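You operate a simulated robot arm through the tools that you are given. There is no shell and no other tool. Be economical: measure what you need, move in short steps, check, and stop when the job is done.

Carry out the task below with a simulated robot arm. There is one attempt and no reset: what you move stays moved.

Task
Oil the end of the drum's stub, fit the bearing, release the pallet.
Fine: use the brush and its oil dish, put the brush back, and release with the blue button. Set down upright: brush. A coat counts when it lies all over at full strength: go over it till it gets no stronger.

The check looks at the end state, three seconds after you hand in, the way a careful person would. Anything else that was tipped, shoved, dropped, spilled or broken makes it a failure.

Robot
A 7-joint arm with a two-finger parallel gripper, fixed in place. Base frame: the origin is at the foot of the arm, x ahead of it, y to its left, z up; the work surface is at about z = -24. Lengths are in mm, angles in degrees, forces in N, time in s.
With the tool pointing down near the work surface it reaches from about 240 to 620 mm from the base axis. Its first joint turns from -66.0 to 66.0 degrees. Payload 2.6 kg.
The tool frame sits at the grasp point between the pads (the TCP): z along the fingers, y along the line on which they close. The tips reach 30 mm beyond it. The gripper opens to 94 mm. The fingers are 28 mm wide and 10 mm thick; the gripper's body (50 by 96 mm) begins 55 mm behind the TCP.
Orientation is that of the tool frame in the base frame, as a unit quaternion [w, x, y, z]. With the fingers straight down and closing along the base's y, the tool's x points along the base's -x, its y along +y and its z along -z.

Tools
- The arm moves only by the tool servo_tool. Its argument "steps" is one flat list of numbers, 7 for each row, row after row: the shift along the tool's x, y, z in units of 300 mm (1.0 is 300 mm), then the turn, a rotation vector about the tool's x, y, z in units of 45 degrees (1.0 is 45 degrees), then the opening in per cent of the stroke, from 0 (shut) to 100 (fully open). In form: [x, y, z, wx, wy, wz, gripper, x, y, z, wx, wy, wz, gripper, ...]. A call has 1 to 8 rows; each row is the pose to reach, as a shift and turn from the pose commanded when the call began, along the tool's axes at that moment. A call with a number of a shift or a turn outside -1 to 1 is refused whole. Rows are played at 5 a second. More than 50 mm and 8.6 degrees between two rows, or a gripper value outside its range, and nothing of the call is played. A pose out of reach is approached as far as the arm can. The call stops where the force on the tool passes 70 N (or 10 N more than at its start, if that is more) or the arm is blocked; 0.2 s more then pass. Each finger travels about 72 mm/s and halts on what it meets, pressing with about 35 N; the grip force reading is that of the motor and also rises with nothing between the fingers. The clock runs only during rows and for 0.2 s after the last one: add rows that repeat a pose to give the fingers time. The reply holds the time, the measured pose of the TCP, the force on the tool along the base axes, the opening and the grip force, in the units named above and with some noise, with the torque about the TCP (base axes, N m) and any sound that the robot's microphone picked up.
- Cameras (640 x 400 px; columns grow to the right, rows downward): "scene" is fixed at [36.2, 428.9, 569.5]; the picture's right is [-0.77, -0.63, 0.00], its down [-0.33, 0.40, -0.85] and it looks along [0.54, -0.66, -0.52] (base axes); focal length 309 px, centre (320, 200). "wrist" rides on the gripper at [76, 14, -102] in the tool frame; the picture's right is [-0.18, 0.98, 0.00], its down [-0.75, -0.14, -0.64] and it looks along [-0.63, -0.12, 0.77] (tool axes); focal length 243 px, centre (320, 200). There is no depth. A picture from a camera that has moved, and an enlarged one, comes with that camera's place and axes in the base frame and with its lens.
- camera(camera): a new picture of that camera. No time passes.
- close_up(camera, box): a new picture of the part [left, top, right, bottom] of that camera's present view, enlarged. No time passes.
- close_job(): hands the job in; it is judged then, once.

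Go step by step. Nothing tells you positions but the pictures and the camera data: compare them with the known pose of the tool, close in by small moves and look again before you grip or let go. The budget is 120 turns and 64 pictures, counting those below and the enlarged ones. Unless the task says otherwise, let go and move clear before handing in, and close with one line.

The tools are called after "Emit:" as a command line: name --argument value ..., lists and objects as JSON in quotes. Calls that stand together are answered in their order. servo_tool: Moves the arm, as the interface text tells. Its arguments: {"type":"object","properties":{"steps":{"type":"array","items":{"type":"number"}}},"required":["steps"]} The other tools are called the same way: camera (camera) takes a picture; close_up (camera, box) takes an enlarged picture of a part of a camera's view; close_job () hands the job in.

At the start:

```text
clock: 0.0
tool_pos: [305.4, -212.7, 357.6]
ee_rot: [0.0, -0.001, 1.0, 0.0]
wrist_force: [-0.3, -0.6, 0.4]
moment: [-0.02, 0.0, -0.02]
opening: 94.2
grip_force: 0.1
```

scene: 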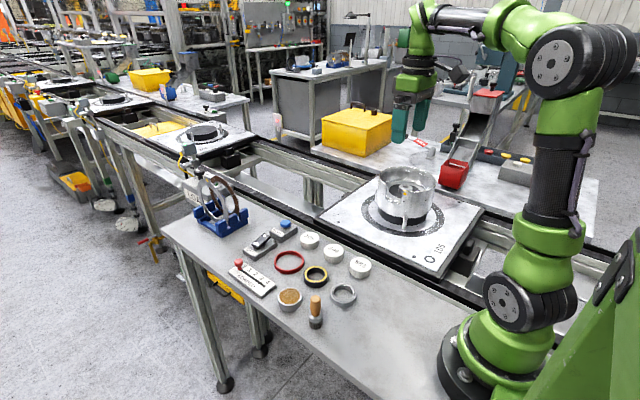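
wrist: 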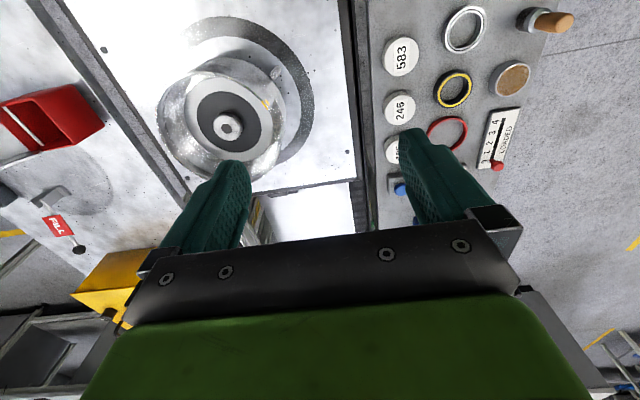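

I see a drum on a pallet, a work table with the brush, dish, rings, buttons and a label plate. I'll look at these enlarged before moving.

Emit:
close_up --camera "scene" --box '[180, 200, 400, 337]'

Emit:
close_up --camera "scene" --box '[320, 140, 500, 290]'

Emit:
close_up --camera "wrist" --box '[360, 0, 600, 220]'

Emit:
close_up --camera "wrist" --box '[140, 20, 340, 200]'

```text
2.91 times, centred on (290, 268) of scene
camera zoom: at [36.2, 428.9, 569.5], right [-0.77, -0.63, 0.0], down [-0.33, 0.4, -0.85], along [0.54, -0.66, -0.52], focal length 899 px, centre (407, 1)
```

zoom: 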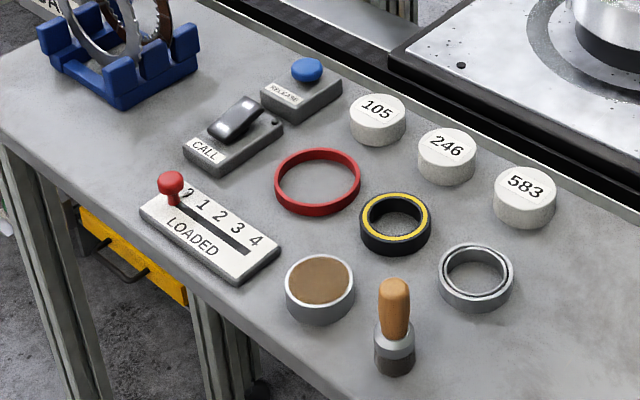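

```text
2.67 times, centred on (410, 215) of scene
camera zoom: at [36.2, 428.9, 569.5], right [-0.77, -0.63, 0.0], down [-0.33, 0.4, -0.85], along [0.54, -0.66, -0.52], focal length 824 px, centre (80, 160)
```

zoom: 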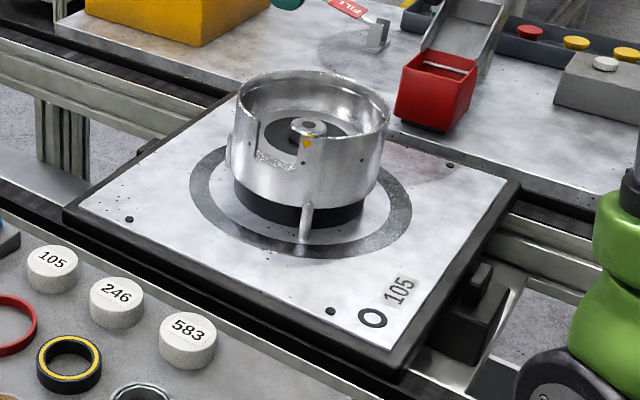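

```text
1.82 times, centred on (480, 110) of wrist
camera zoom: at [228.0, -198.2, 460.7], right [0.18, 0.98, 0.0], down [0.75, -0.14, 0.64], along [0.63, -0.12, -0.77], focal length 441 px, centre (29, 364)
```

zoom: 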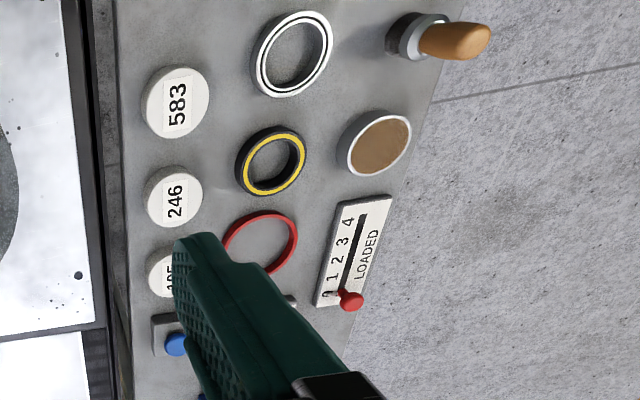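

```text
2.22 times, centred on (240, 110) of wrist
camera zoom: at [228.0, -198.2, 460.7], right [0.18, 0.98, 0.0], down [0.75, -0.14, 0.64], along [0.63, -0.12, -0.77], focal length 539 px, centre (498, 400)
```

zoom: 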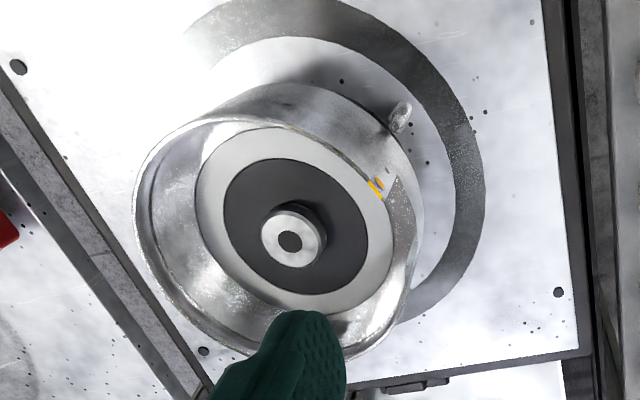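

The stub stands in the drum's middle and the loose rings lie on the table. I'll move over the table at a safe height for a closer look at the rings and brush, and take a close-up of the blue rack.

Emit:
servo_tool --steps '[0, 0.16, 0, 0, 0, 0, 100, 0, 0.32, 0, 0, 0, 0, 100, 0, 0.48, 0.0, 0, 0, 0, 100, 0, 0.63, 0, 0, 0, 0, 100, 0, 0.75, 0.1, 0, 0, 0, 100, 0, 0.75, 0.25, 0, 0, 0, 100, 0, 0.75, 0.4, 0, 0, 0, 100, 0, 0.75, 0.5, 0, 0, 0, 100]'

Emit:
camera --camera "wrist"

Emit:
close_up --camera "scene" --box '[170, 140, 290, 250]'

```text
clock: 1.8
tool_pos: [305.6, 13.0, 206.5]
ee_rot: [0.0, 0.001, 1.0, 0.0]
wrist_force: [1.1, -0.3, -0.6]
moment: [-0.02, -0.02, 0.0]
opening: 94.2
grip_force: 0.0
```

```text
57 pictures are left
camera wrist: at [228.6, 26.7, 308.5], right [0.19, 0.98, 0.0], down [0.75, -0.14, 0.64], along [0.63, -0.12, -0.77], focal length 243 px, centre (320, 200)
```

wrist: 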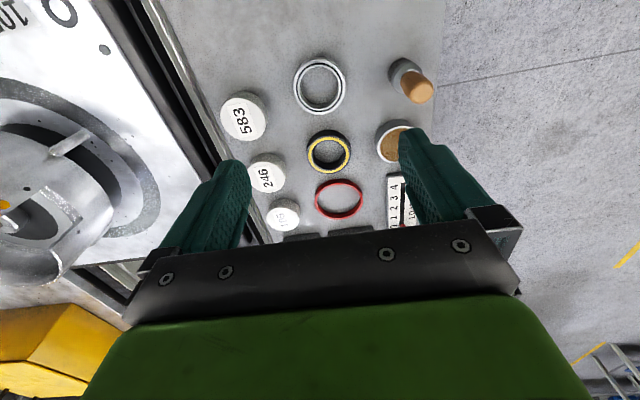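

```text
3.64 times, centred on (230, 195) of scene
camera zoom: at [36.2, 428.9, 569.5], right [-0.77, -0.63, 0.0], down [-0.33, 0.4, -0.85], along [0.54, -0.66, -0.52], focal length 1124 px, centre (647, 218)
```

zoom: 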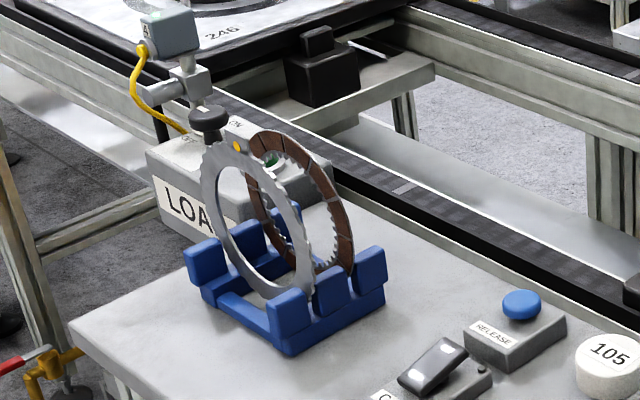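

The rack holds clutch discs, not needed here. I'll enlarge the rings and the brush.

Emit:
close_up --camera "wrist" --box '[200, 40, 460, 230]'

Emit:
close_up --camera "scene" --box '[365, 155, 445, 225]'

Emit:
close_up --camera "scene" --box '[265, 240, 375, 335]'

```text
2.11 times, centred on (330, 135) of wrist
camera zoom: at [228.6, 26.7, 308.5], right [0.19, 0.98, 0.0], down [0.75, -0.14, 0.64], along [0.63, -0.12, -0.77], focal length 511 px, centre (299, 337)
```

zoom: 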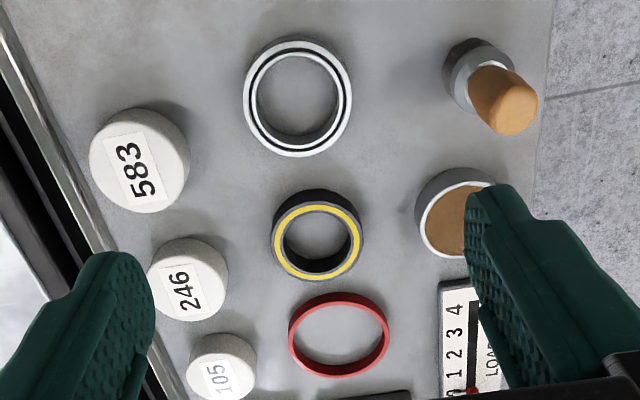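

```text
5.71 times, centred on (405, 190) of scene
camera zoom: at [36.2, 428.9, 569.5], right [-0.77, -0.63, 0.0], down [-0.33, 0.4, -0.85], along [0.54, -0.66, -0.52], focal length 1766 px, centre (-166, 257)
```

zoom: 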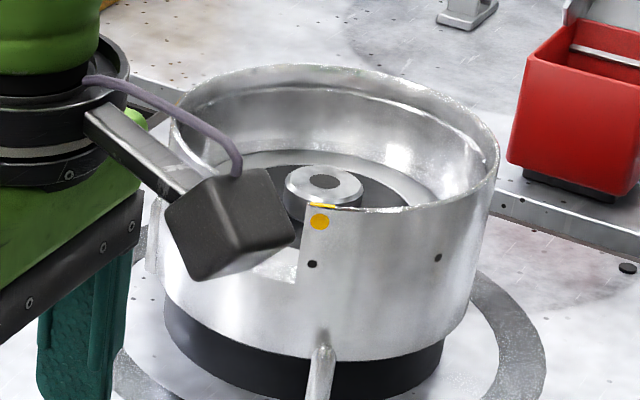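

```text
4.21 times, centred on (320, 288) of scene
camera zoom: at [36.2, 428.9, 569.5], right [-0.77, -0.63, 0.0], down [-0.33, 0.4, -0.85], along [0.54, -0.66, -0.52], focal length 1301 px, centre (320, -168)
```

zoom: 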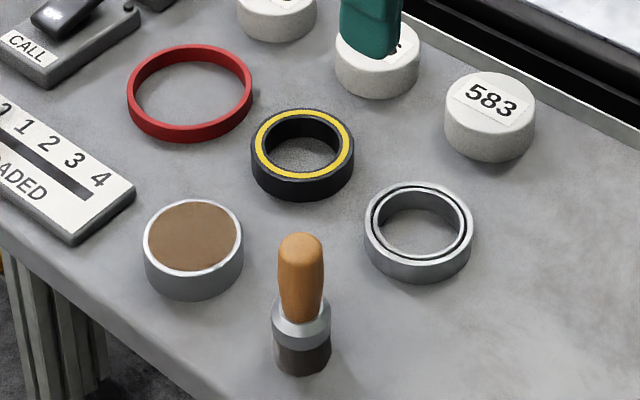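

The grey two-race metal ring looks like the bearing (about 62 mm outer, about 46 mm bore), and the brush stands on its bristles near (315, 108). I'll move over the brush and check the alignment.

Emit:
servo_tool --steps '[-0.015, 0.15, 0, 0, 0, 0, 100, -0.03, 0.31, 0, 0, 0, 0, 100, -0.03, 0.315, 0.15, 0, 0, 0, 100, -0.03, 0.315, 0.25, 0, 0, 0, 100]'

Emit:
camera --camera "wrist"

Emit:
camera --camera "scene"

```text
clock: 2.8
tool_pos: [315.4, 107.9, 133.4]
ee_rot: [0.0, 0.0, 1.0, 0.001]
wrist_force: [-0.3, 0.3, 0.1]
moment: [-0.01, 0.05, -0.02]
opening: 94.2
grip_force: 0.0
```

```text
52 pictures are left
camera wrist: at [238.0, 121.4, 235.6], right [0.18, 0.98, 0.0], down [0.75, -0.14, 0.64], along [0.63, -0.12, -0.77], focal length 243 px, centre (320, 200)
```

wrist: 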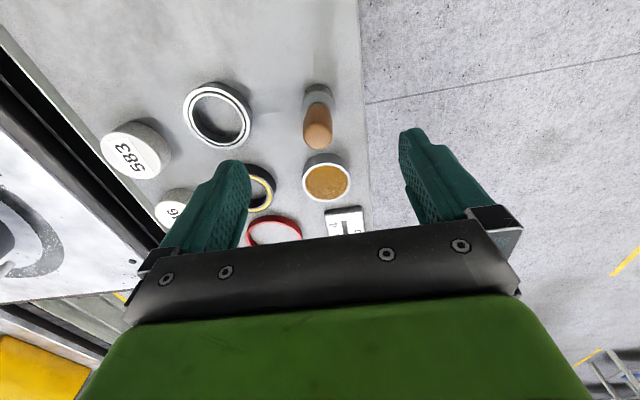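

```text
51 pictures are left
```

scene: 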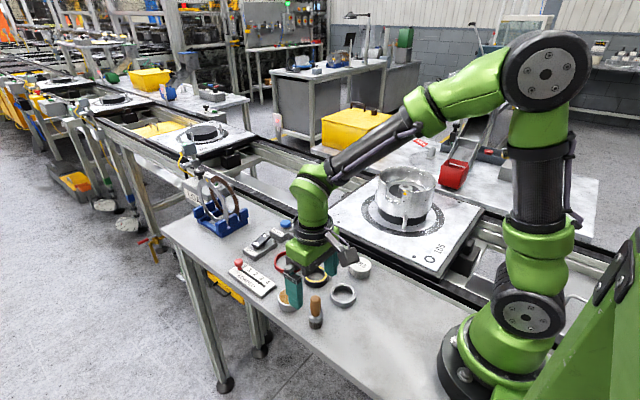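

The brush is right below the TCP. I'll narrow the fingers so they clear the bearing, descend over the handle and look.

Emit:
servo_tool --steps '[0, 0, 0, 0, 0, 0, 55, 0, 0, 0, 0, 0, 0, 55, 0, 0, 0.1, 0, 0, 0, 55, 0, 0, 0.2, 0, 0, 0, 55, 0, 0, 0.285, 0, 0, 0, 55]'

Emit:
camera --camera "wrist"

Emit:
close_up --camera "scene" --box '[265, 230, 375, 335]'

```text
clock: 4.0
tool_pos: [313.3, 107.5, 47.7]
ee_rot: [0.0, 0.0, 1.0, 0.0]
wrist_force: [0.6, 0.7, 0.8]
moment: [0.02, 0.0, 0.03]
opening: 51.8
grip_force: 0.1
```

```text
50 pictures are left
camera wrist: at [236.3, 121.8, 150.1], right [0.18, 0.98, 0.0], down [0.75, -0.14, 0.64], along [0.63, -0.12, -0.77], focal length 243 px, centre (320, 200)
```

wrist: 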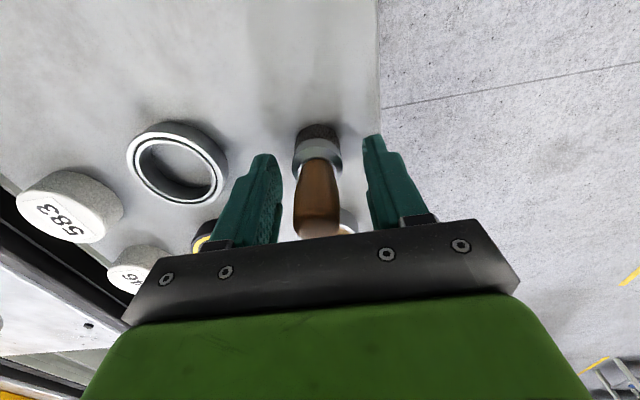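

```text
3.81 times, centred on (320, 282) of scene
camera zoom: at [36.2, 428.9, 569.5], right [-0.77, -0.63, 0.0], down [-0.33, 0.4, -0.85], along [0.54, -0.66, -0.52], focal length 1177 px, centre (320, -114)
```

zoom: 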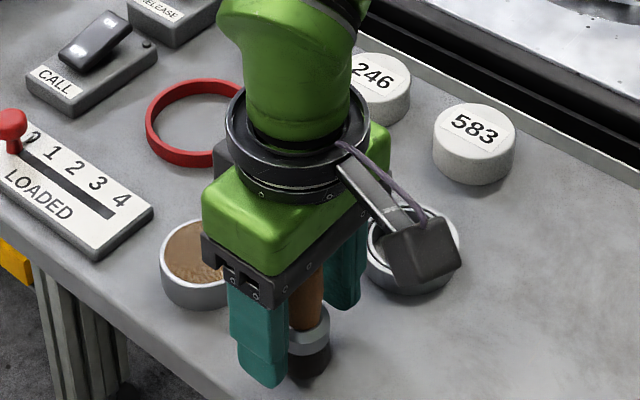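

The handle is centred between the fingers. I'll close and then lift a little.

Emit:
servo_tool --steps '[0, 0, 0, 0, 0, 0, 20, 0, 0, 0, 0, 0, 0, 5, 0, 0, 0, 0, 0, 0, 5, 0, 0, 0, 0, 0, 0, 5]'

Emit:
servo_tool --steps '[0, 0, -0.03, 0, 0, 0, 5, 0, 0, -0.15, 0, 0, 0, 5, 0, 0, -0.2, 0, 0, 0, 5]'

Emit:
camera --camera "wrist"

Emit:
close_up --camera "scene" --box '[265, 220, 375, 335]'

```text
clock: 5.0
tool_pos: [314.8, 107.4, 47.8]
ee_rot: [0.0, 0.0, 1.0, -0.001]
wrist_force: [-0.2, 0.1, 0.4]
moment: [-0.06, 0.01, -0.03]
opening: 28.8
grip_force: 34.7
```

```text
clock: 5.8
tool_pos: [312.8, 106.8, 107.8]
ee_rot: [-0.001, -0.001, 1.0, 0.0]
wrist_force: [0.2, 0.7, -2.0]
moment: [-0.01, 0.03, 0.0]
opening: 28.6
grip_force: 34.9
```

```text
48 pictures are left
camera wrist: at [236.3, 120.7, 210.3], right [0.18, 0.98, 0.0], down [0.75, -0.14, 0.64], along [0.63, -0.12, -0.77], focal length 243 px, centre (320, 200)
```

wrist: 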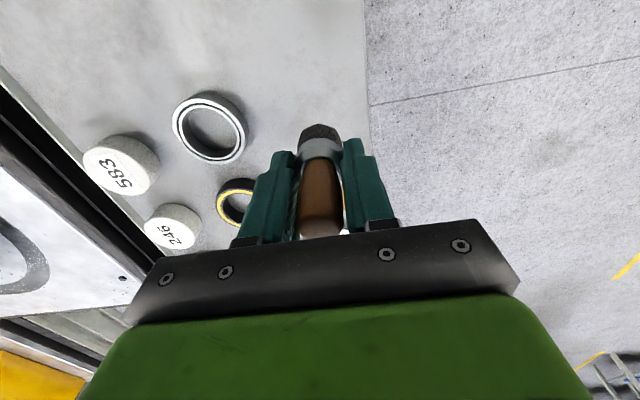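

```text
3.48 times, centred on (320, 278) of scene
camera zoom: at [36.2, 428.9, 569.5], right [-0.77, -0.63, 0.0], down [-0.33, 0.4, -0.85], along [0.54, -0.66, -0.52], focal length 1075 px, centre (320, -70)
```

zoom: 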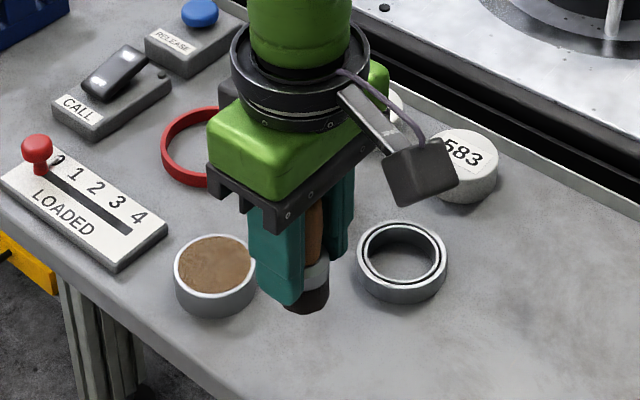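

The brush is held upright with its bristle end about 72 mm below the TCP. The dish is at about (402, 98), so I'll move above it and check.

Emit:
servo_tool --steps '[-0.15, -0.015, 0, 0, 0, 0, 5, -0.297, -0.03, 0, 0, 0, 0, 5, -0.297, -0.03, 0.05, 0, 0, 0, 5]'

Emit:
camera --camera "wrist"

Emit:
close_up --camera "scene" --box '[245, 220, 355, 335]'

```text
clock: 6.6
tool_pos: [403.1, 98.3, 93.1]
ee_rot: [-0.001, 0.0, 1.0, 0.001]
wrist_force: [0.3, 0.6, -1.3]
moment: [0.01, -0.01, -0.03]
opening: 29.0
grip_force: 35.3
```

```text
46 pictures are left
camera wrist: at [325.8, 111.8, 196.0], right [0.18, 0.98, 0.0], down [0.75, -0.14, 0.64], along [0.63, -0.12, -0.77], focal length 243 px, centre (320, 200)
```

wrist: 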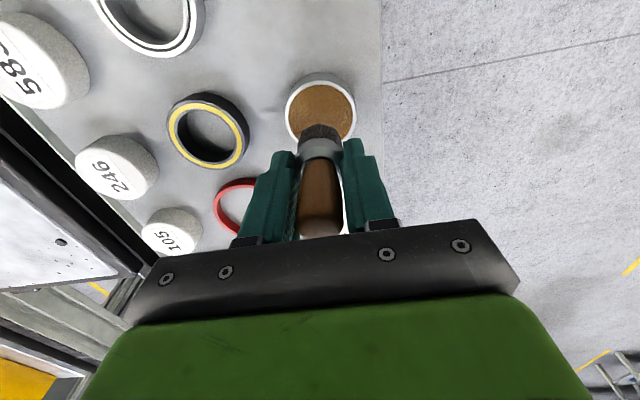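

```text
3.48 times, centred on (300, 278) of scene
camera zoom: at [36.2, 428.9, 569.5], right [-0.77, -0.63, 0.0], down [-0.33, 0.4, -0.85], along [0.54, -0.66, -0.52], focal length 1075 px, centre (390, -70)
```

zoom: 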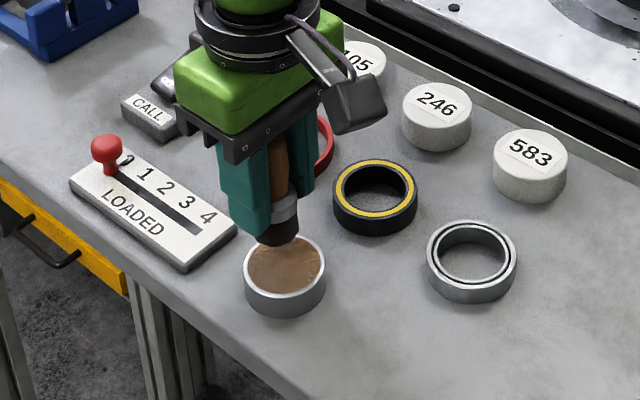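

The dish centre is about 8–9 mm nearer to the base than the brush. I'll correct and dip gently.

Emit:
servo_tool --steps '[0.029, 0.003, 0, 0, 0, 0, 5, 0.029, 0.003, 0.04, 0, 0, 0, 5, 0.029, 0.003, 0.055, 0, 0, 0, 5, 0.029, 0.003, 0.065, 0, 0, 0, 5, 0.029, 0.003, 0.075, 0, 0, 0, 5]'

Emit:
close_up --camera "wrist" --box '[240, 60, 400, 180]'

Emit:
close_up --camera "scene" --box '[260, 250, 340, 320]'

```text
clock: 7.8
tool_pos: [394.6, 100.3, 68.8]
ee_rot: [0.0, 0.001, 1.0, 0.0]
wrist_force: [1.0, 0.6, -1.4]
moment: [0.03, -0.02, -0.01]
opening: 28.8
grip_force: 34.8
```

```text
3.33 times, centred on (320, 120) of wrist
camera zoom: at [317.7, 113.4, 172.4], right [0.18, 0.98, 0.0], down [0.75, -0.14, 0.64], along [0.63, -0.12, -0.77], focal length 809 px, centre (320, 467)
```

zoom: 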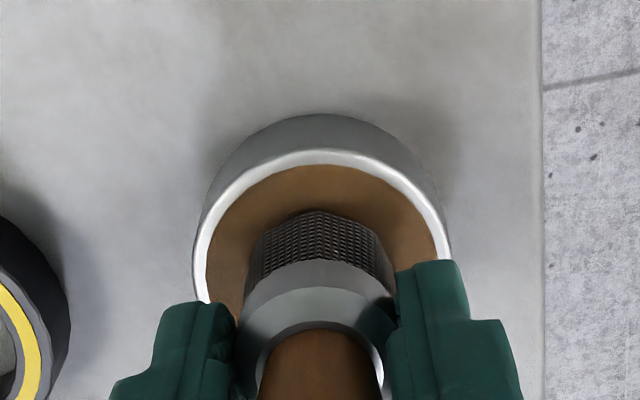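

```text
5.71 times, centred on (300, 285) of scene
camera zoom: at [36.2, 428.9, 569.5], right [-0.77, -0.63, 0.0], down [-0.33, 0.4, -0.85], along [0.54, -0.66, -0.52], focal length 1766 px, centre (434, -286)
```

zoom: 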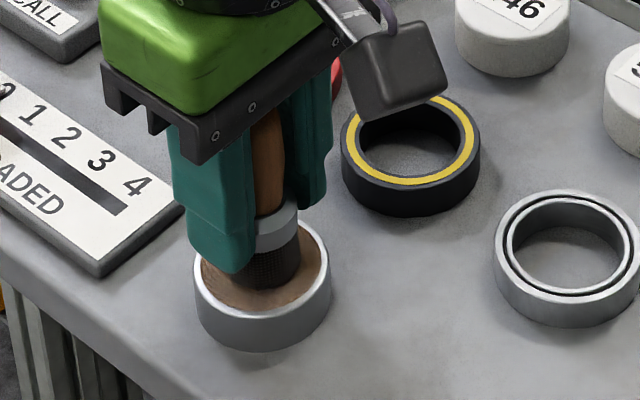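

The bristles are at the oil surface. I'll dip a bit deeper, watching the force.

Emit:
servo_tool --steps '[0, 0, 0.01, 0, 0, 0, 5, 0, 0, 0.02, 0, 0, 0, 5, 0, 0, 0.03, 0, 0, 0, 5, 0, 0, 0.03, 0, 0, 0, 5]'

Emit:
close_up --camera "scene" --box '[260, 250, 340, 320]'

```text
clock: 8.8
tool_pos: [398.2, 99.3, 60.8]
ee_rot: [0.003, 0.0, 1.0, 0.001]
wrist_force: [0.4, -1.5, 29.6]
moment: [0.0, 0.03, -0.02]
opening: 29.2
grip_force: 35.1
```

```text
5.71 times, centred on (300, 285) of scene
camera zoom: at [36.1, 428.9, 569.5], right [-0.77, -0.63, 0.0], down [-0.33, 0.4, -0.85], along [0.54, -0.66, -0.52], focal length 1766 px, centre (434, -286)
```

zoom: 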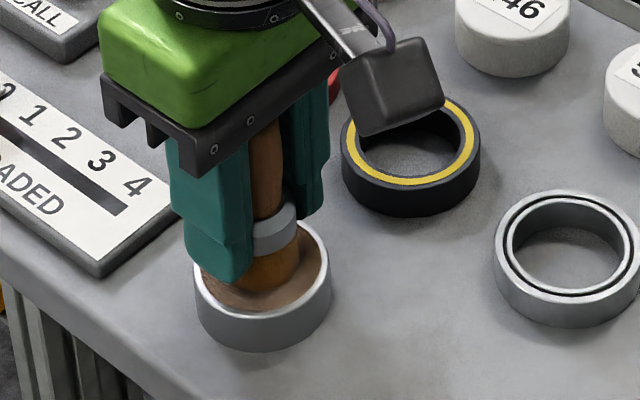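

The bristles took up oil and touched the bottom at about 30 N. I'll lift straight up and check how the brush sits in the grip.

Emit:
servo_tool --steps '[0, 0, -0.02, 0, 0, 0, 5, 0, 0, -0.05, 0, 0, 0, 5, 0, 0, -0.15, 0, 0, 0, 5, 0, 0, -0.3, 0, 0, 0, 5]'

Emit:
camera --camera "wrist"

Emit:
close_up --camera "scene" --box '[240, 200, 370, 320]'

```text
clock: 9.8
tool_pos: [394.8, 97.9, 150.7]
ee_rot: [-0.001, 0.001, 1.0, 0.0]
wrist_force: [0.4, 0.1, -0.4]
moment: [0.03, 0.01, -0.03]
opening: 28.9
grip_force: 34.4
```

```text
41 pictures are left
camera wrist: at [317.7, 111.9, 253.1], right [0.18, 0.98, 0.0], down [0.75, -0.14, 0.64], along [0.63, -0.12, -0.77], focal length 243 px, centre (320, 200)
```

wrist: 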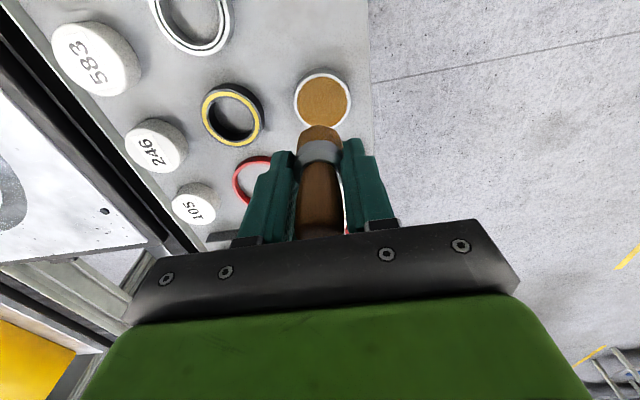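

```text
3.33 times, centred on (305, 260) of scene
camera zoom: at [36.2, 428.9, 569.5], right [-0.77, -0.63, 0.0], down [-0.33, 0.4, -0.85], along [0.54, -0.66, -0.52], focal length 1030 px, centre (370, 0)
```

zoom: 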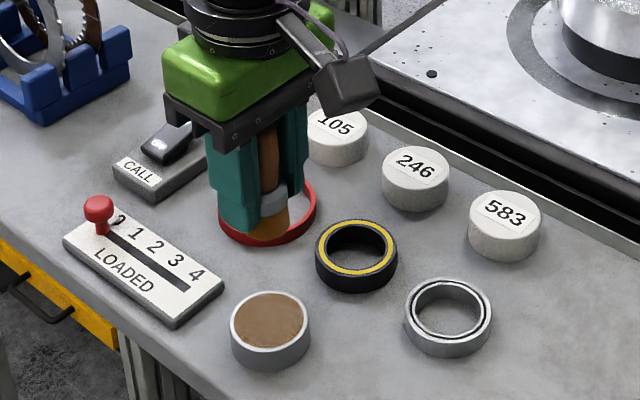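

The brush is oiled and still well held. I'll raise it and carry it toward the drum, stopping short to measure the stub.

Emit:
servo_tool --steps '[0, 0, -0.15, 0, 0, 0, 5, 0, 0, -0.3, 0, 0, 0, 5, 0, 0, -0.44, 0, 0, 0, 5, 0, -0.16, -0.44, 0, 0, 0, 5, 0.03, -0.31, -0.44, 0, 0, 0, 5, 0.06, -0.46, -0.44, 0, 0, 0, 5, 0.1, -0.61, -0.44, 0, 0, 0, 5, 0.16, -0.76, -0.44, 0, 0, 0, 5]'

Emit:
servo_tool --steps '[0, -0.15, 0, 0, 0, 0, 5, 0, -0.3, 0, 0, 0, 0, 5, 0, -0.45, 0, 0, 0, 0, 5]'

Emit:
camera --camera "wrist"

```text
clock: 11.6
tool_pos: [348.2, -128.0, 283.6]
ee_rot: [0.0, -0.001, 1.0, -0.001]
wrist_force: [0.9, 0.4, -0.2]
moment: [0.02, 0.01, 0.0]
opening: 28.8
grip_force: 34.9
```

```text
clock: 12.4
tool_pos: [346.6, -266.3, 285.7]
ee_rot: [0.0, 0.0, 1.0, 0.0]
wrist_force: [-0.2, -1.0, -2.0]
moment: [-0.01, -0.03, 0.01]
opening: 28.5
grip_force: 34.8
```

```text
39 pictures are left
camera wrist: at [269.4, -252.0, 388.2], right [0.18, 0.98, 0.0], down [0.75, -0.14, 0.64], along [0.63, -0.12, -0.77], focal length 243 px, centre (320, 200)
```

wrist: 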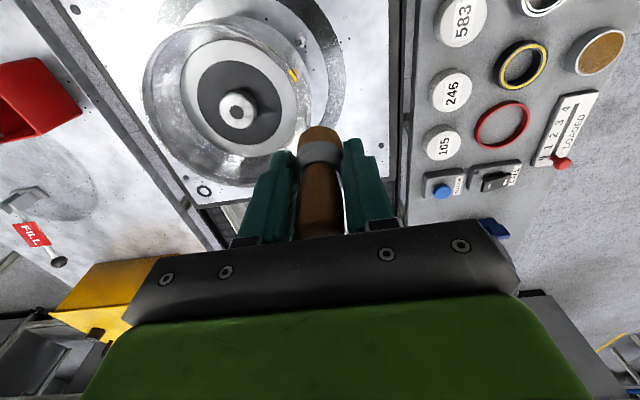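

I place the stub's end at about (344, -354), z ≈ 130–140. I'll go over it a little above and check alignment from both cameras.

Emit:
servo_tool --steps '[0.005, -0.15, 0, 0, 0, 0, 5, 0.009, -0.293, 0, 0, 0, 0, 5, 0.009, -0.293, 0.15, 0, 0, 0, 5, 0.009, -0.293, 0.18, 0, 0, 0, 5]'

Emit:
camera --camera "wrist"

Emit:
close_up --camera "scene" --box '[360, 135, 450, 215]'

```text
clock: 13.4
tool_pos: [345.6, -351.1, 226.1]
ee_rot: [0.0, -0.001, 1.0, 0.0]
wrist_force: [0.6, -0.1, -0.3]
moment: [-0.02, 0.04, 0.01]
opening: 28.9
grip_force: 34.4
```

```text
38 pictures are left
camera wrist: at [267.9, -337.0, 329.5], right [0.18, 0.98, 0.0], down [0.75, -0.14, 0.64], along [0.63, -0.12, -0.77], focal length 243 px, centre (320, 200)
```

wrist: 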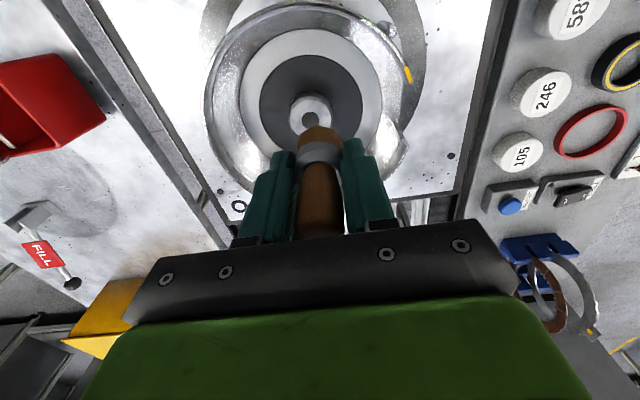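

```text
5.00 times, centred on (405, 175) of scene
camera zoom: at [36.2, 428.9, 569.5], right [-0.77, -0.63, 0.0], down [-0.33, 0.4, -0.85], along [0.54, -0.66, -0.52], focal length 1545 px, centre (-105, 325)
```

zoom: 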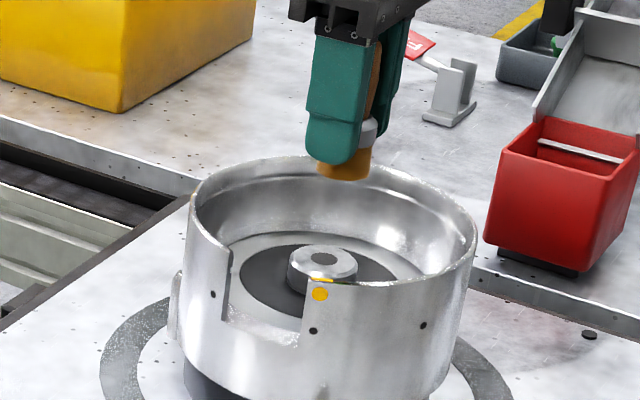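

Re-triangulating from both cameras, the table is at about z = 0, the brush end is about 47 mm below the TCP, and the stub's end is near (350, -359, 120). I'll align and descend to just above it.

Emit:
servo_tool --steps '[-0.015, -0.028, 0, 0, 0, 0, 5, -0.015, -0.028, 0.08, 0, 0, 0, 5, -0.015, -0.028, 0.14, 0, 0, 0, 5]'

Emit:
close_up --camera "wrist" --box '[220, 60, 420, 220]'

Emit:
close_up --camera "scene" --box '[370, 150, 440, 210]'

```text
clock: 14.2
tool_pos: [348.4, -358.2, 186.3]
ee_rot: [0.0, 0.0, 1.0, -0.001]
wrist_force: [0.5, 0.8, -1.2]
moment: [-0.02, 0.0, 0.02]
opening: 29.0
grip_force: 34.8
```

```text
2.50 times, centred on (320, 140) of wrist
camera zoom: at [271.1, -344.9, 288.6], right [0.18, 0.98, 0.0], down [0.75, -0.14, 0.64], along [0.63, -0.12, -0.77], focal length 606 px, centre (320, 350)
```

zoom: 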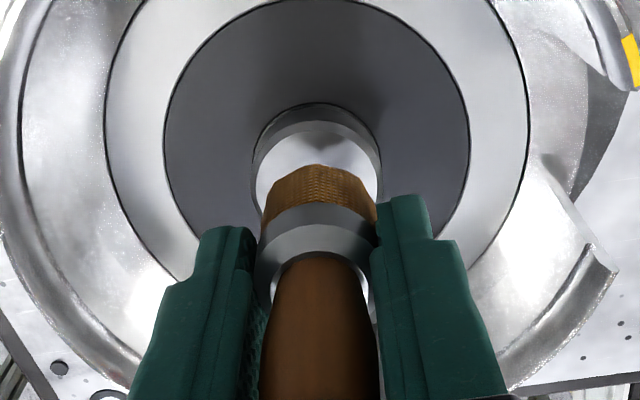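

```text
6.67 times, centred on (405, 180) of scene
camera zoom: at [36.2, 428.9, 569.5], right [-0.77, -0.63, 0.0], down [-0.33, 0.4, -0.85], along [0.54, -0.66, -0.52], focal length 2060 px, centre (-247, 333)
```

zoom: 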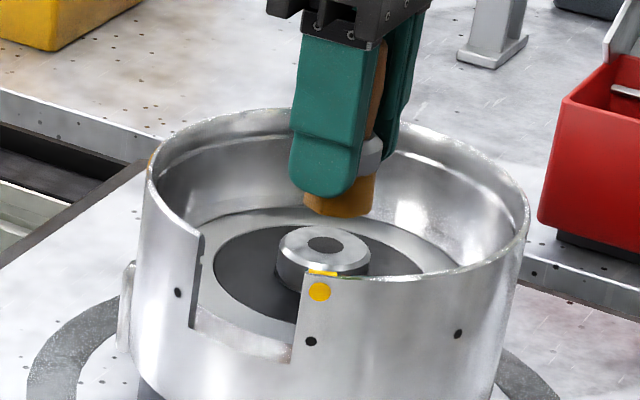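

The brush is about 20 mm above the stub's end and nearly centred. I'll descend in small steps until there is light contact.

Emit:
servo_tool --steps '[-0.01, 0, 0.02, 0, 0, 0, 5, -0.01, 0, 0.04, 0, 0, 0, 5, -0.01, 0, 0.05, 0, 0, 0, 5]'

Emit:
close_up --camera "scene" --box '[370, 150, 440, 210]'

```text
clock: 15.0
tool_pos: [350.8, -358.3, 171.9]
ee_rot: [0.0, -0.001, 1.0, 0.0]
wrist_force: [0.0, -0.2, -1.4]
moment: [-0.02, 0.0, 0.02]
opening: 29.0
grip_force: 35.5
```

```text
6.67 times, centred on (405, 180) of scene
camera zoom: at [36.2, 428.9, 569.5], right [-0.77, -0.63, 0.0], down [-0.33, 0.4, -0.85], along [0.54, -0.66, -0.52], focal length 2060 px, centre (-247, 333)
```

zoom: 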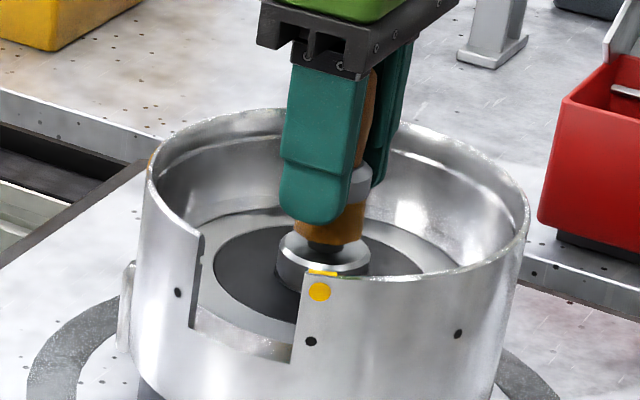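

A few mm remain. I'll continue down in 1.5–2 mm steps.

Emit:
servo_tool --steps '[-0.005, 0, 0.006, 0, 0, 0, 5, -0.005, 0, 0.012, 0, 0, 0, 5, -0.005, 0, 0.018, 0, 0, 0, 5]'

Emit:
servo_tool --steps '[0, 0, 0.004, 0, 0, 0, 5, 0, 0, 0.008, 0, 0, 0, 5]'

```text
clock: 15.8
tool_pos: [352.9, -359.5, 166.6]
ee_rot: [0.0, 0.0, 1.0, 0.0]
wrist_force: [0.6, -0.4, -1.3]
moment: [0.0, 0.02, 0.03]
opening: 29.1
grip_force: 34.8
```

```text
clock: 16.4
tool_pos: [352.0, -359.7, 164.8]
ee_rot: [-0.001, 0.0, 1.0, 0.0]
wrist_force: [-0.1, -0.4, -0.5]
moment: [0.01, -0.01, 0.01]
opening: 28.8
grip_force: 35.0
```

Emit:
servo_tool --steps '[0, 0, 0.005, 0, 0, 0, 5, 0, 0, 0.01, 0, 0, 0, 5, 0, 0, 0.01, 0, 0, 0, 5]'

Emit:
close_up --camera "scene" --box '[380, 155, 430, 200]'

```text
clock: 17.2
tool_pos: [352.6, -361.5, 160.9]
ee_rot: [0.001, 0.001, 1.0, 0.0]
wrist_force: [-1.2, 3.4, 13.2]
moment: [0.12, -0.06, 0.04]
opening: 28.7
grip_force: 34.9
```

```text
8.89 times, centred on (405, 178) of scene
camera zoom: at [36.1, 429.0, 569.4], right [-0.77, -0.63, 0.0], down [-0.33, 0.4, -0.85], along [0.54, -0.66, -0.52], focal length 2747 px, centre (-436, 400)
```

zoom: 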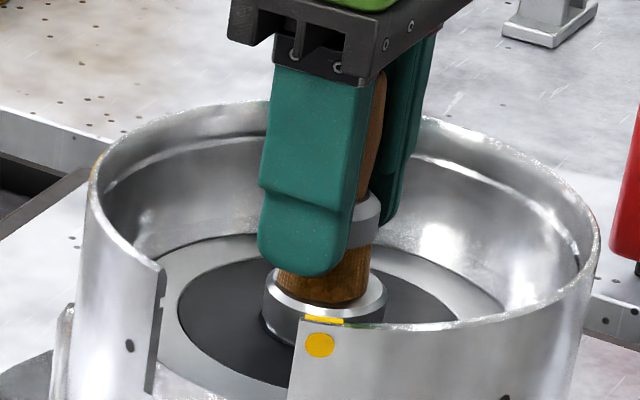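

The brush is on the stub, centred, with 13 N. I'll wipe in a circle over the whole end.

Emit:
servo_tool --steps '[0.025, 0, 0, 0, 0, 0, 5, 0.018, 0.018, 0, 0, 0, 0, 5, 0, 0.025, 0, 0, 0, 0, 5, -0.018, 0.018, 0, 0, 0, 0, 5, -0.025, 0, 0, 0, 0, 0, 5, -0.018, -0.018, 0, 0, 0, 0, 5, 0, -0.025, 0, 0, 0, 0, 5, 0.018, -0.018, 0, 0, 0, 0, 5]'

Emit:
servo_tool --steps '[-0.009, 0.009, 0, 0, 0, 0, 5, -0.018, 0.018, 0, 0, 0, 0, 5, -0.018, 0.018, -0.03, 0, 0, 0, 5, -0.018, 0.018, -0.1, 0, 0, 0, 5]'

Emit:
close_up --camera "scene" --box '[380, 155, 430, 200]'

Emit:
close_up --camera "wrist" --box '[240, 60, 400, 180]'

```text
clock: 19.0
tool_pos: [348.7, -366.0, 161.1]
ee_rot: [0.002, 0.0, 1.0, -0.001]
wrist_force: [6.8, -2.3, 17.2]
moment: [-0.08, -0.48, -0.02]
opening: 29.0
grip_force: 34.4
```

```text
clock: 20.0
tool_pos: [353.7, -360.5, 191.4]
ee_rot: [-0.001, 0.0, 1.0, 0.002]
wrist_force: [-0.4, 0.3, -2.1]
moment: [-0.05, 0.02, 0.0]
opening: 28.9
grip_force: 35.3
```

```text
8.89 times, centred on (405, 178) of scene
camera zoom: at [36.2, 428.9, 569.5], right [-0.77, -0.63, 0.0], down [-0.33, 0.4, -0.85], along [0.54, -0.66, -0.52], focal length 2747 px, centre (-436, 400)
```

zoom: 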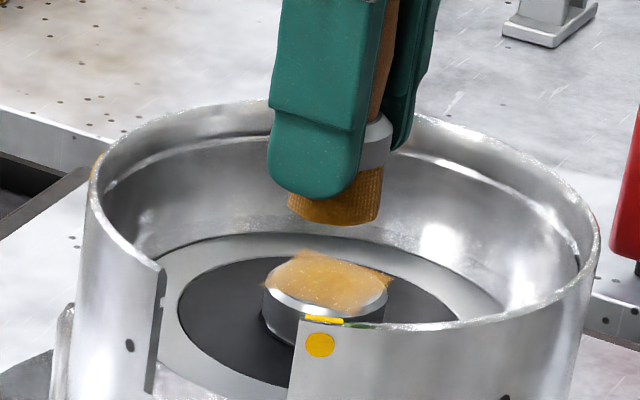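

```text
3.33 times, centred on (320, 120) of wrist
camera zoom: at [276.4, -346.6, 293.6], right [0.18, 0.98, 0.0], down [0.75, -0.14, 0.64], along [0.63, -0.12, -0.77], focal length 809 px, centre (320, 467)
```

zoom: 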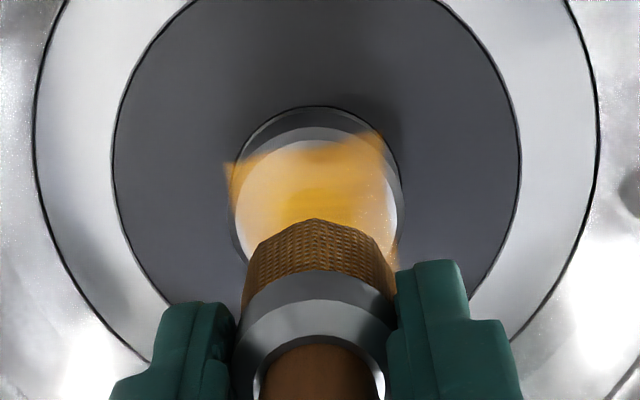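

The end is thinly coated, with the +y edge and a corner towards -x still bare. I'll go down again and wipe a wider circle.

Emit:
servo_tool --steps '[0, 0, 0.06, 0, 0, 0, 5, 0, 0.015, 0.09, 0, 0, 0, 5, 0, 0.035, 0.1, 0, 0, 0, 5, 0.025, 0.03, 0.1, 0, 0, 0, 5, 0.04, 0, 0.1, 0, 0, 0, 5, 0.03, -0.03, 0.1, 0, 0, 0, 5, 0, -0.035, 0.1, 0, 0, 0, 5, -0.025, -0.025, 0.1, 0, 0, 0, 5]'

Emit:
servo_tool --steps '[-0.01, 0.03, 0, 0, 0, 0, 5, 0, 0.055, 0, 0, 0, 0, 5, 0.025, 0.065, 0, 0, 0, 0, 5, 0.05, 0.05, 0, 0, 0, 0, 5, 0.065, 0.02, 0, 0, 0, 0, 5, 0.05, -0.01, 0, 0, 0, 0, 5, 0.025, -0.01, 0, 0, 0, 0, 5, 0.025, 0.025, 0, 0, 0, 0, 5]'

Emit:
servo_tool --steps '[0, 0, -0.03, 0, 0, 0, 5, 0, 0, -0.1, 0, 0, 0, 5]'

Emit:
close_up --camera "scene" --box '[380, 155, 430, 200]'

Emit:
close_up --camera "wrist" --box '[240, 60, 400, 180]'

```text
clock: 21.8
tool_pos: [359.3, -369.1, 161.5]
ee_rot: [0.0, -0.001, 1.0, -0.002]
wrist_force: [-5.4, -5.0, 19.4]
moment: [-0.09, 0.07, 0.02]
opening: 28.8
grip_force: 34.6
```

```text
clock: 23.6
tool_pos: [351.8, -361.2, 162.5]
ee_rot: [0.001, -0.001, 1.0, -0.002]
wrist_force: [-0.4, -7.9, 18.3]
moment: [-0.26, -0.17, -0.07]
opening: 28.7
grip_force: 34.9
```

```text
clock: 24.2
tool_pos: [354.5, -358.6, 190.0]
ee_rot: [0.0, 0.001, 1.0, 0.002]
wrist_force: [0.4, -0.4, -1.3]
moment: [-0.01, -0.02, -0.01]
opening: 28.8
grip_force: 35.0
```

```text
8.89 times, centred on (405, 178) of scene
camera zoom: at [36.2, 428.9, 569.5], right [-0.77, -0.63, 0.0], down [-0.33, 0.4, -0.85], along [0.54, -0.66, -0.52], focal length 2747 px, centre (-436, 400)
```

zoom: 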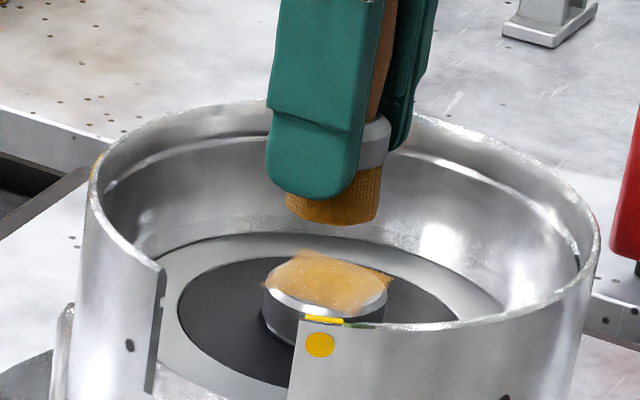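

```text
3.33 times, centred on (320, 120) of wrist
camera zoom: at [276.4, -345.1, 294.0], right [0.18, 0.98, 0.0], down [0.75, -0.14, 0.64], along [0.63, -0.12, -0.77], focal length 809 px, centre (320, 467)
```

zoom: 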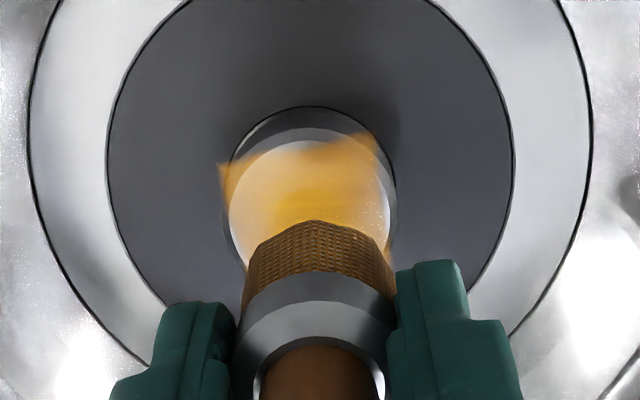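

The coated patch looks the same as before, so either it is full or the brush is dry. I'll back off towards the table, look at it unobstructed, then re-dip.

Emit:
servo_tool --steps '[0, 0, -0.15, 0, 0, 0, 5, 0, 0.05, -0.3, 0, 0, 0, 5, 0, 0.2, -0.3, 0, 0, 0, 5]'

Emit:
close_up --camera "wrist" --box '[200, 40, 340, 160]'

```text
clock: 25.0
tool_pos: [355.9, -299.1, 281.0]
ee_rot: [0.0, 0.001, 1.0, 0.0]
wrist_force: [0.2, -0.2, -1.4]
moment: [-0.05, 0.0, -0.01]
opening: 29.1
grip_force: 34.8
```

```text
3.33 times, centred on (270, 100) of wrist
camera zoom: at [278.0, -286.5, 385.2], right [0.19, 0.98, 0.0], down [0.75, -0.14, 0.64], along [0.63, -0.12, -0.77], focal length 809 px, centre (487, 533)
```

zoom: 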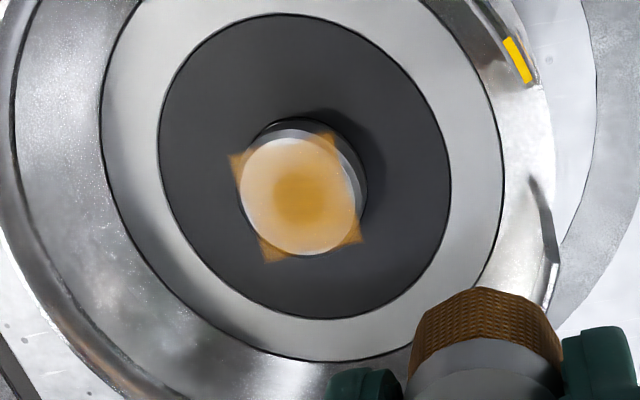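

The coat now covers the whole end as a square patch. To be sure of full strength I'll re-dip and go over it again, then compare with this view.

Emit:
servo_tool --steps '[-0.02, 0.16, 0, 0, 0, 0, 5, -0.04, 0.32, 0, 0, 0, 0, 5, -0.06, 0.48, 0, 0, 0, 0, 5, -0.08, 0.64, 0, 0, 0, 0, 5, -0.1, 0.8, 0, 0, 0, 0, 5, -0.1, 0.96, 0, 0, 0, 0, 5]'

Emit:
servo_tool --steps '[-0.007, 0.16, 0, 0, 0, 0, 5, -0.007, 0.374, 0, 0, 0, 0, 5]'

```text
clock: 26.4
tool_pos: [383.2, -10.1, 280.7]
ee_rot: [0.0, 0.001, 1.0, 0.0]
wrist_force: [-0.1, -0.1, -0.8]
moment: [0.03, 0.01, -0.04]
opening: 28.9
grip_force: 34.8
```

```text
refused: row 2 steps farther than a row can; nothing moved
```

Emit:
servo_tool --steps '[-0.007, 0.16, 0.05, 0, 0, 0, 5, -0.007, 0.3, 0.1, 0, 0, 0, 5, -0.007, 0.368, 0.25, 0, 0, 0, 5, -0.007, 0.368, 0.4, 0, 0, 0, 5, -0.007, 0.368, 0.55, 0, 0, 0, 5, -0.007, 0.368, 0.62, 0, 0, 0, 5]'

Emit:
camera --camera "wrist"

```text
refused: row 1 steps farther than a row can; nothing moved
```

```text
27 pictures are left
camera wrist: at [306.0, 4.2, 383.2], right [0.19, 0.98, 0.0], down [0.75, -0.14, 0.64], along [0.63, -0.12, -0.77], focal length 243 px, centre (320, 200)
```

wrist: 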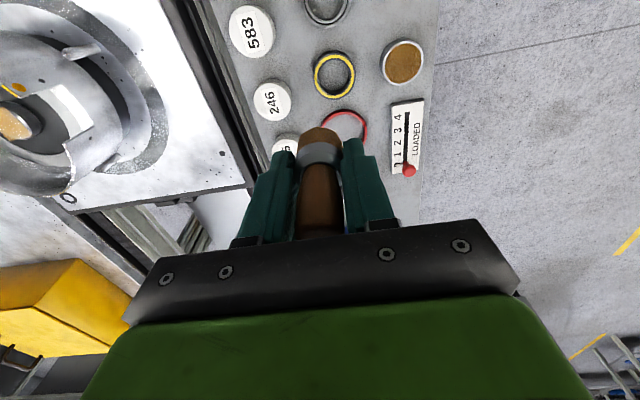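

The dish reads at about (389, 99). I'll move over it in smaller rows and go down to just above the oil.

Emit:
servo_tool --steps '[-0.01, 0.15, 0, 0, 0, 0, 5, -0.02, 0.3, 0.03, 0, 0, 0, 5, -0.02, 0.363, 0.15, 0, 0, 0, 5, -0.02, 0.363, 0.3, 0, 0, 0, 5, -0.02, 0.363, 0.45, 0, 0, 0, 5, -0.02, 0.363, 0.58, 0, 0, 0, 5, -0.02, 0.363, 0.64, 0, 0, 0, 5]'

Emit:
close_up --camera "wrist" --box '[240, 60, 400, 180]'

```text
clock: 28.0
tool_pos: [389.0, 96.5, 86.8]
ee_rot: [0.0, 0.001, 1.0, 0.0]
wrist_force: [-0.2, 0.0, -0.8]
moment: [0.02, -0.02, 0.02]
opening: 28.7
grip_force: 35.0
```

```text
3.33 times, centred on (320, 120) of wrist
camera zoom: at [311.8, 110.8, 190.7], right [0.19, 0.98, 0.0], down [0.75, -0.14, 0.64], along [0.63, -0.12, -0.77], focal length 809 px, centre (320, 467)
```

zoom: 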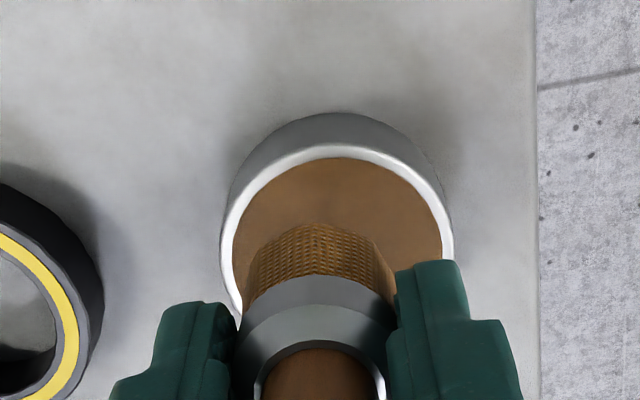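

The dish is about 3.5 mm toward +y. I'll shift and dip.

Emit:
servo_tool --steps '[0, 0.012, 0, 0, 0, 0, 5, 0, 0.012, 0.04, 0, 0, 0, 5, 0, 0.012, 0.07, 0, 0, 0, 5, 0, 0.012, 0.08, 0, 0, 0, 5, 0, 0.012, 0.08, 0, 0, 0, 5, 0, 0.012, 0.05, 0, 0, 0, 5, 0, 0.012, -0.1, 0, 0, 0, 5]'

Emit:
servo_tool --steps '[0, 0, -0.15, 0, 0, 0, 5, 0, 0, -0.3, 0, 0, 0, 5, 0, 0, -0.45, 0, 0, 0, 5, 0.01, -0.15, -0.5, 0, 0, 0, 5, 0.03, -0.3, -0.5, 0, 0, 0, 5, 0.05, -0.45, -0.5, 0, 0, 0, 5, 0.07, -0.6, -0.5, 0, 0, 0, 5, 0.1, -0.75, -0.5, 0, 0, 0, 5]'

```text
clock: 29.6
tool_pos: [389.0, 100.4, 119.6]
ee_rot: [0.0, 0.0, 1.0, 0.0]
wrist_force: [1.0, -0.2, -0.6]
moment: [-0.01, 0.01, -0.03]
opening: 28.6
grip_force: 34.7
```

```text
clock: 31.4
tool_pos: [357.7, -126.3, 270.2]
ee_rot: [0.0, 0.0, 1.0, 0.0]
wrist_force: [0.1, 0.6, -1.0]
moment: [0.02, 0.03, 0.0]
opening: 28.6
grip_force: 34.8
```

Dipped again. I'll return over the stub and descend to just above it.

Emit:
servo_tool --steps '[0.005, -0.15, 0, 0, 0, 0, 5, 0.01, -0.3, 0, 0, 0, 0, 5, 0.016, -0.45, 0, 0, 0, 0, 5, 0.016, -0.6, 0, 0, 0, 0, 5, 0.016, -0.74, 0, 0, 0, 0, 5, 0.016, -0.78, 0.1, 0, 0, 0, 5, 0.016, -0.78, 0.24, 0, 0, 0, 5, 0.016, -0.78, 0.33, 0, 0, 0, 5]'

Emit:
servo_tool --steps '[0, 0, 0.02, 0, 0, 0, 5, 0, 0, 0.033, 0, 0, 0, 5, 0.03, 0.0, 0.033, 0, 0, 0, 5, 0.02, 0.02, 0.033, 0, 0, 0, 5, 0, 0.03, 0.033, 0, 0, 0, 5, -0.02, 0.02, 0.033, 0, 0, 0, 5, -0.03, 0, 0.033, 0, 0, 0, 5, -0.02, -0.02, 0.033, 0, 0, 0, 5]'

Emit:
servo_tool --steps '[0.02, -0.01, 0, 0, 0, 0, 5, 0.04, 0, 0, 0, 0, 0, 5, 0.05, 0.02, 0, 0, 0, 0, 5, 0.04, 0.04, 0, 0, 0, 0, 5, 0.02, 0.05, 0, 0, 0, 0, 5, 0, 0.04, 0, 0, 0, 0, 5, -0.01, 0.02, 0, 0, 0, 0, 5, 0.02, 0.02, 0, 0, 0, 0, 5]'

Emit:
servo_tool --steps '[-0.02, 0, 0, 0, 0, 0, 5, -0.02, 0.02, 0, 0, 0, 0, 5, 0.02, 0.02, 0, 0, 0, 0, 5, 0.03, 0, 0, 0, 0, 0, 5, 0.02, -0.02, 0, 0, 0, 0, 5, -0.02, -0.02, 0, 0, 0, 0, 5, -0.02, 0.0, 0, 0, 0, 0, 5, 0, 0, 0, 0, 0, 0, 5]'

Emit:
servo_tool --steps '[0, 0, -0.05, 0, 0, 0, 5, 0, 0, -0.2, 0, 0, 0, 5, 0, 0.05, -0.35, 0, 0, 0, 5, 0, 0.2, -0.4, 0, 0, 0, 5]'

Emit:
close_up --camera "wrist" --box '[200, 40, 340, 160]'

```text
clock: 33.2
tool_pos: [353.3, -360.7, 169.5]
ee_rot: [0.0, 0.0, 1.0, 0.0]
wrist_force: [-0.3, -1.1, -1.5]
moment: [0.01, 0.01, 0.01]
opening: 28.7
grip_force: 34.9
```

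```text
clock: 35.0
tool_pos: [363.0, -363.3, 160.8]
ee_rot: [0.003, -0.002, 1.0, 0.0]
wrist_force: [7.1, 7.2, 23.3]
moment: [0.24, -0.25, -0.01]
opening: 29.0
grip_force: 35.3
```

```text
clock: 36.8
tool_pos: [357.2, -358.4, 161.4]
ee_rot: [0.003, -0.001, 1.0, 0.0]
wrist_force: [8.0, 2.1, 20.5]
moment: [0.13, -0.45, -0.03]
opening: 28.7
grip_force: 35.0
```

```text
clock: 38.6
tool_pos: [356.4, -358.0, 160.2]
ee_rot: [0.0, -0.001, 1.0, 0.001]
wrist_force: [3.8, 0.3, 10.0]
moment: [-0.07, -0.31, 0.04]
opening: 28.5
grip_force: 35.1
```

```text
clock: 39.6
tool_pos: [355.1, -300.5, 280.4]
ee_rot: [0.0, 0.001, 1.0, 0.0]
wrist_force: [-0.6, -0.1, -0.7]
moment: [0.0, -0.03, 0.03]
opening: 28.8
grip_force: 35.1
```

```text
3.33 times, centred on (270, 100) of wrist
camera zoom: at [277.7, -286.3, 383.5], right [0.19, 0.98, 0.0], down [0.75, -0.14, 0.64], along [0.63, -0.12, -0.77], focal length 809 px, centre (487, 533)
```

zoom: 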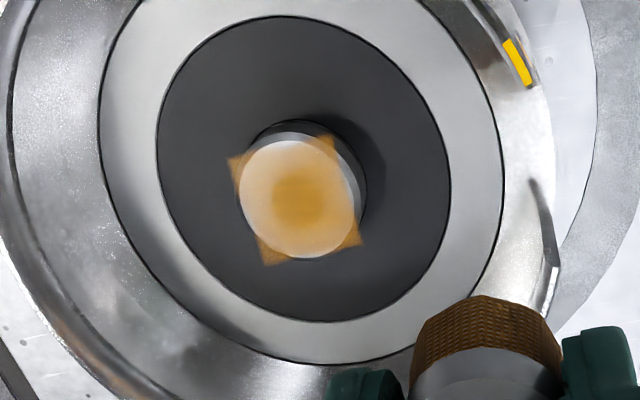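

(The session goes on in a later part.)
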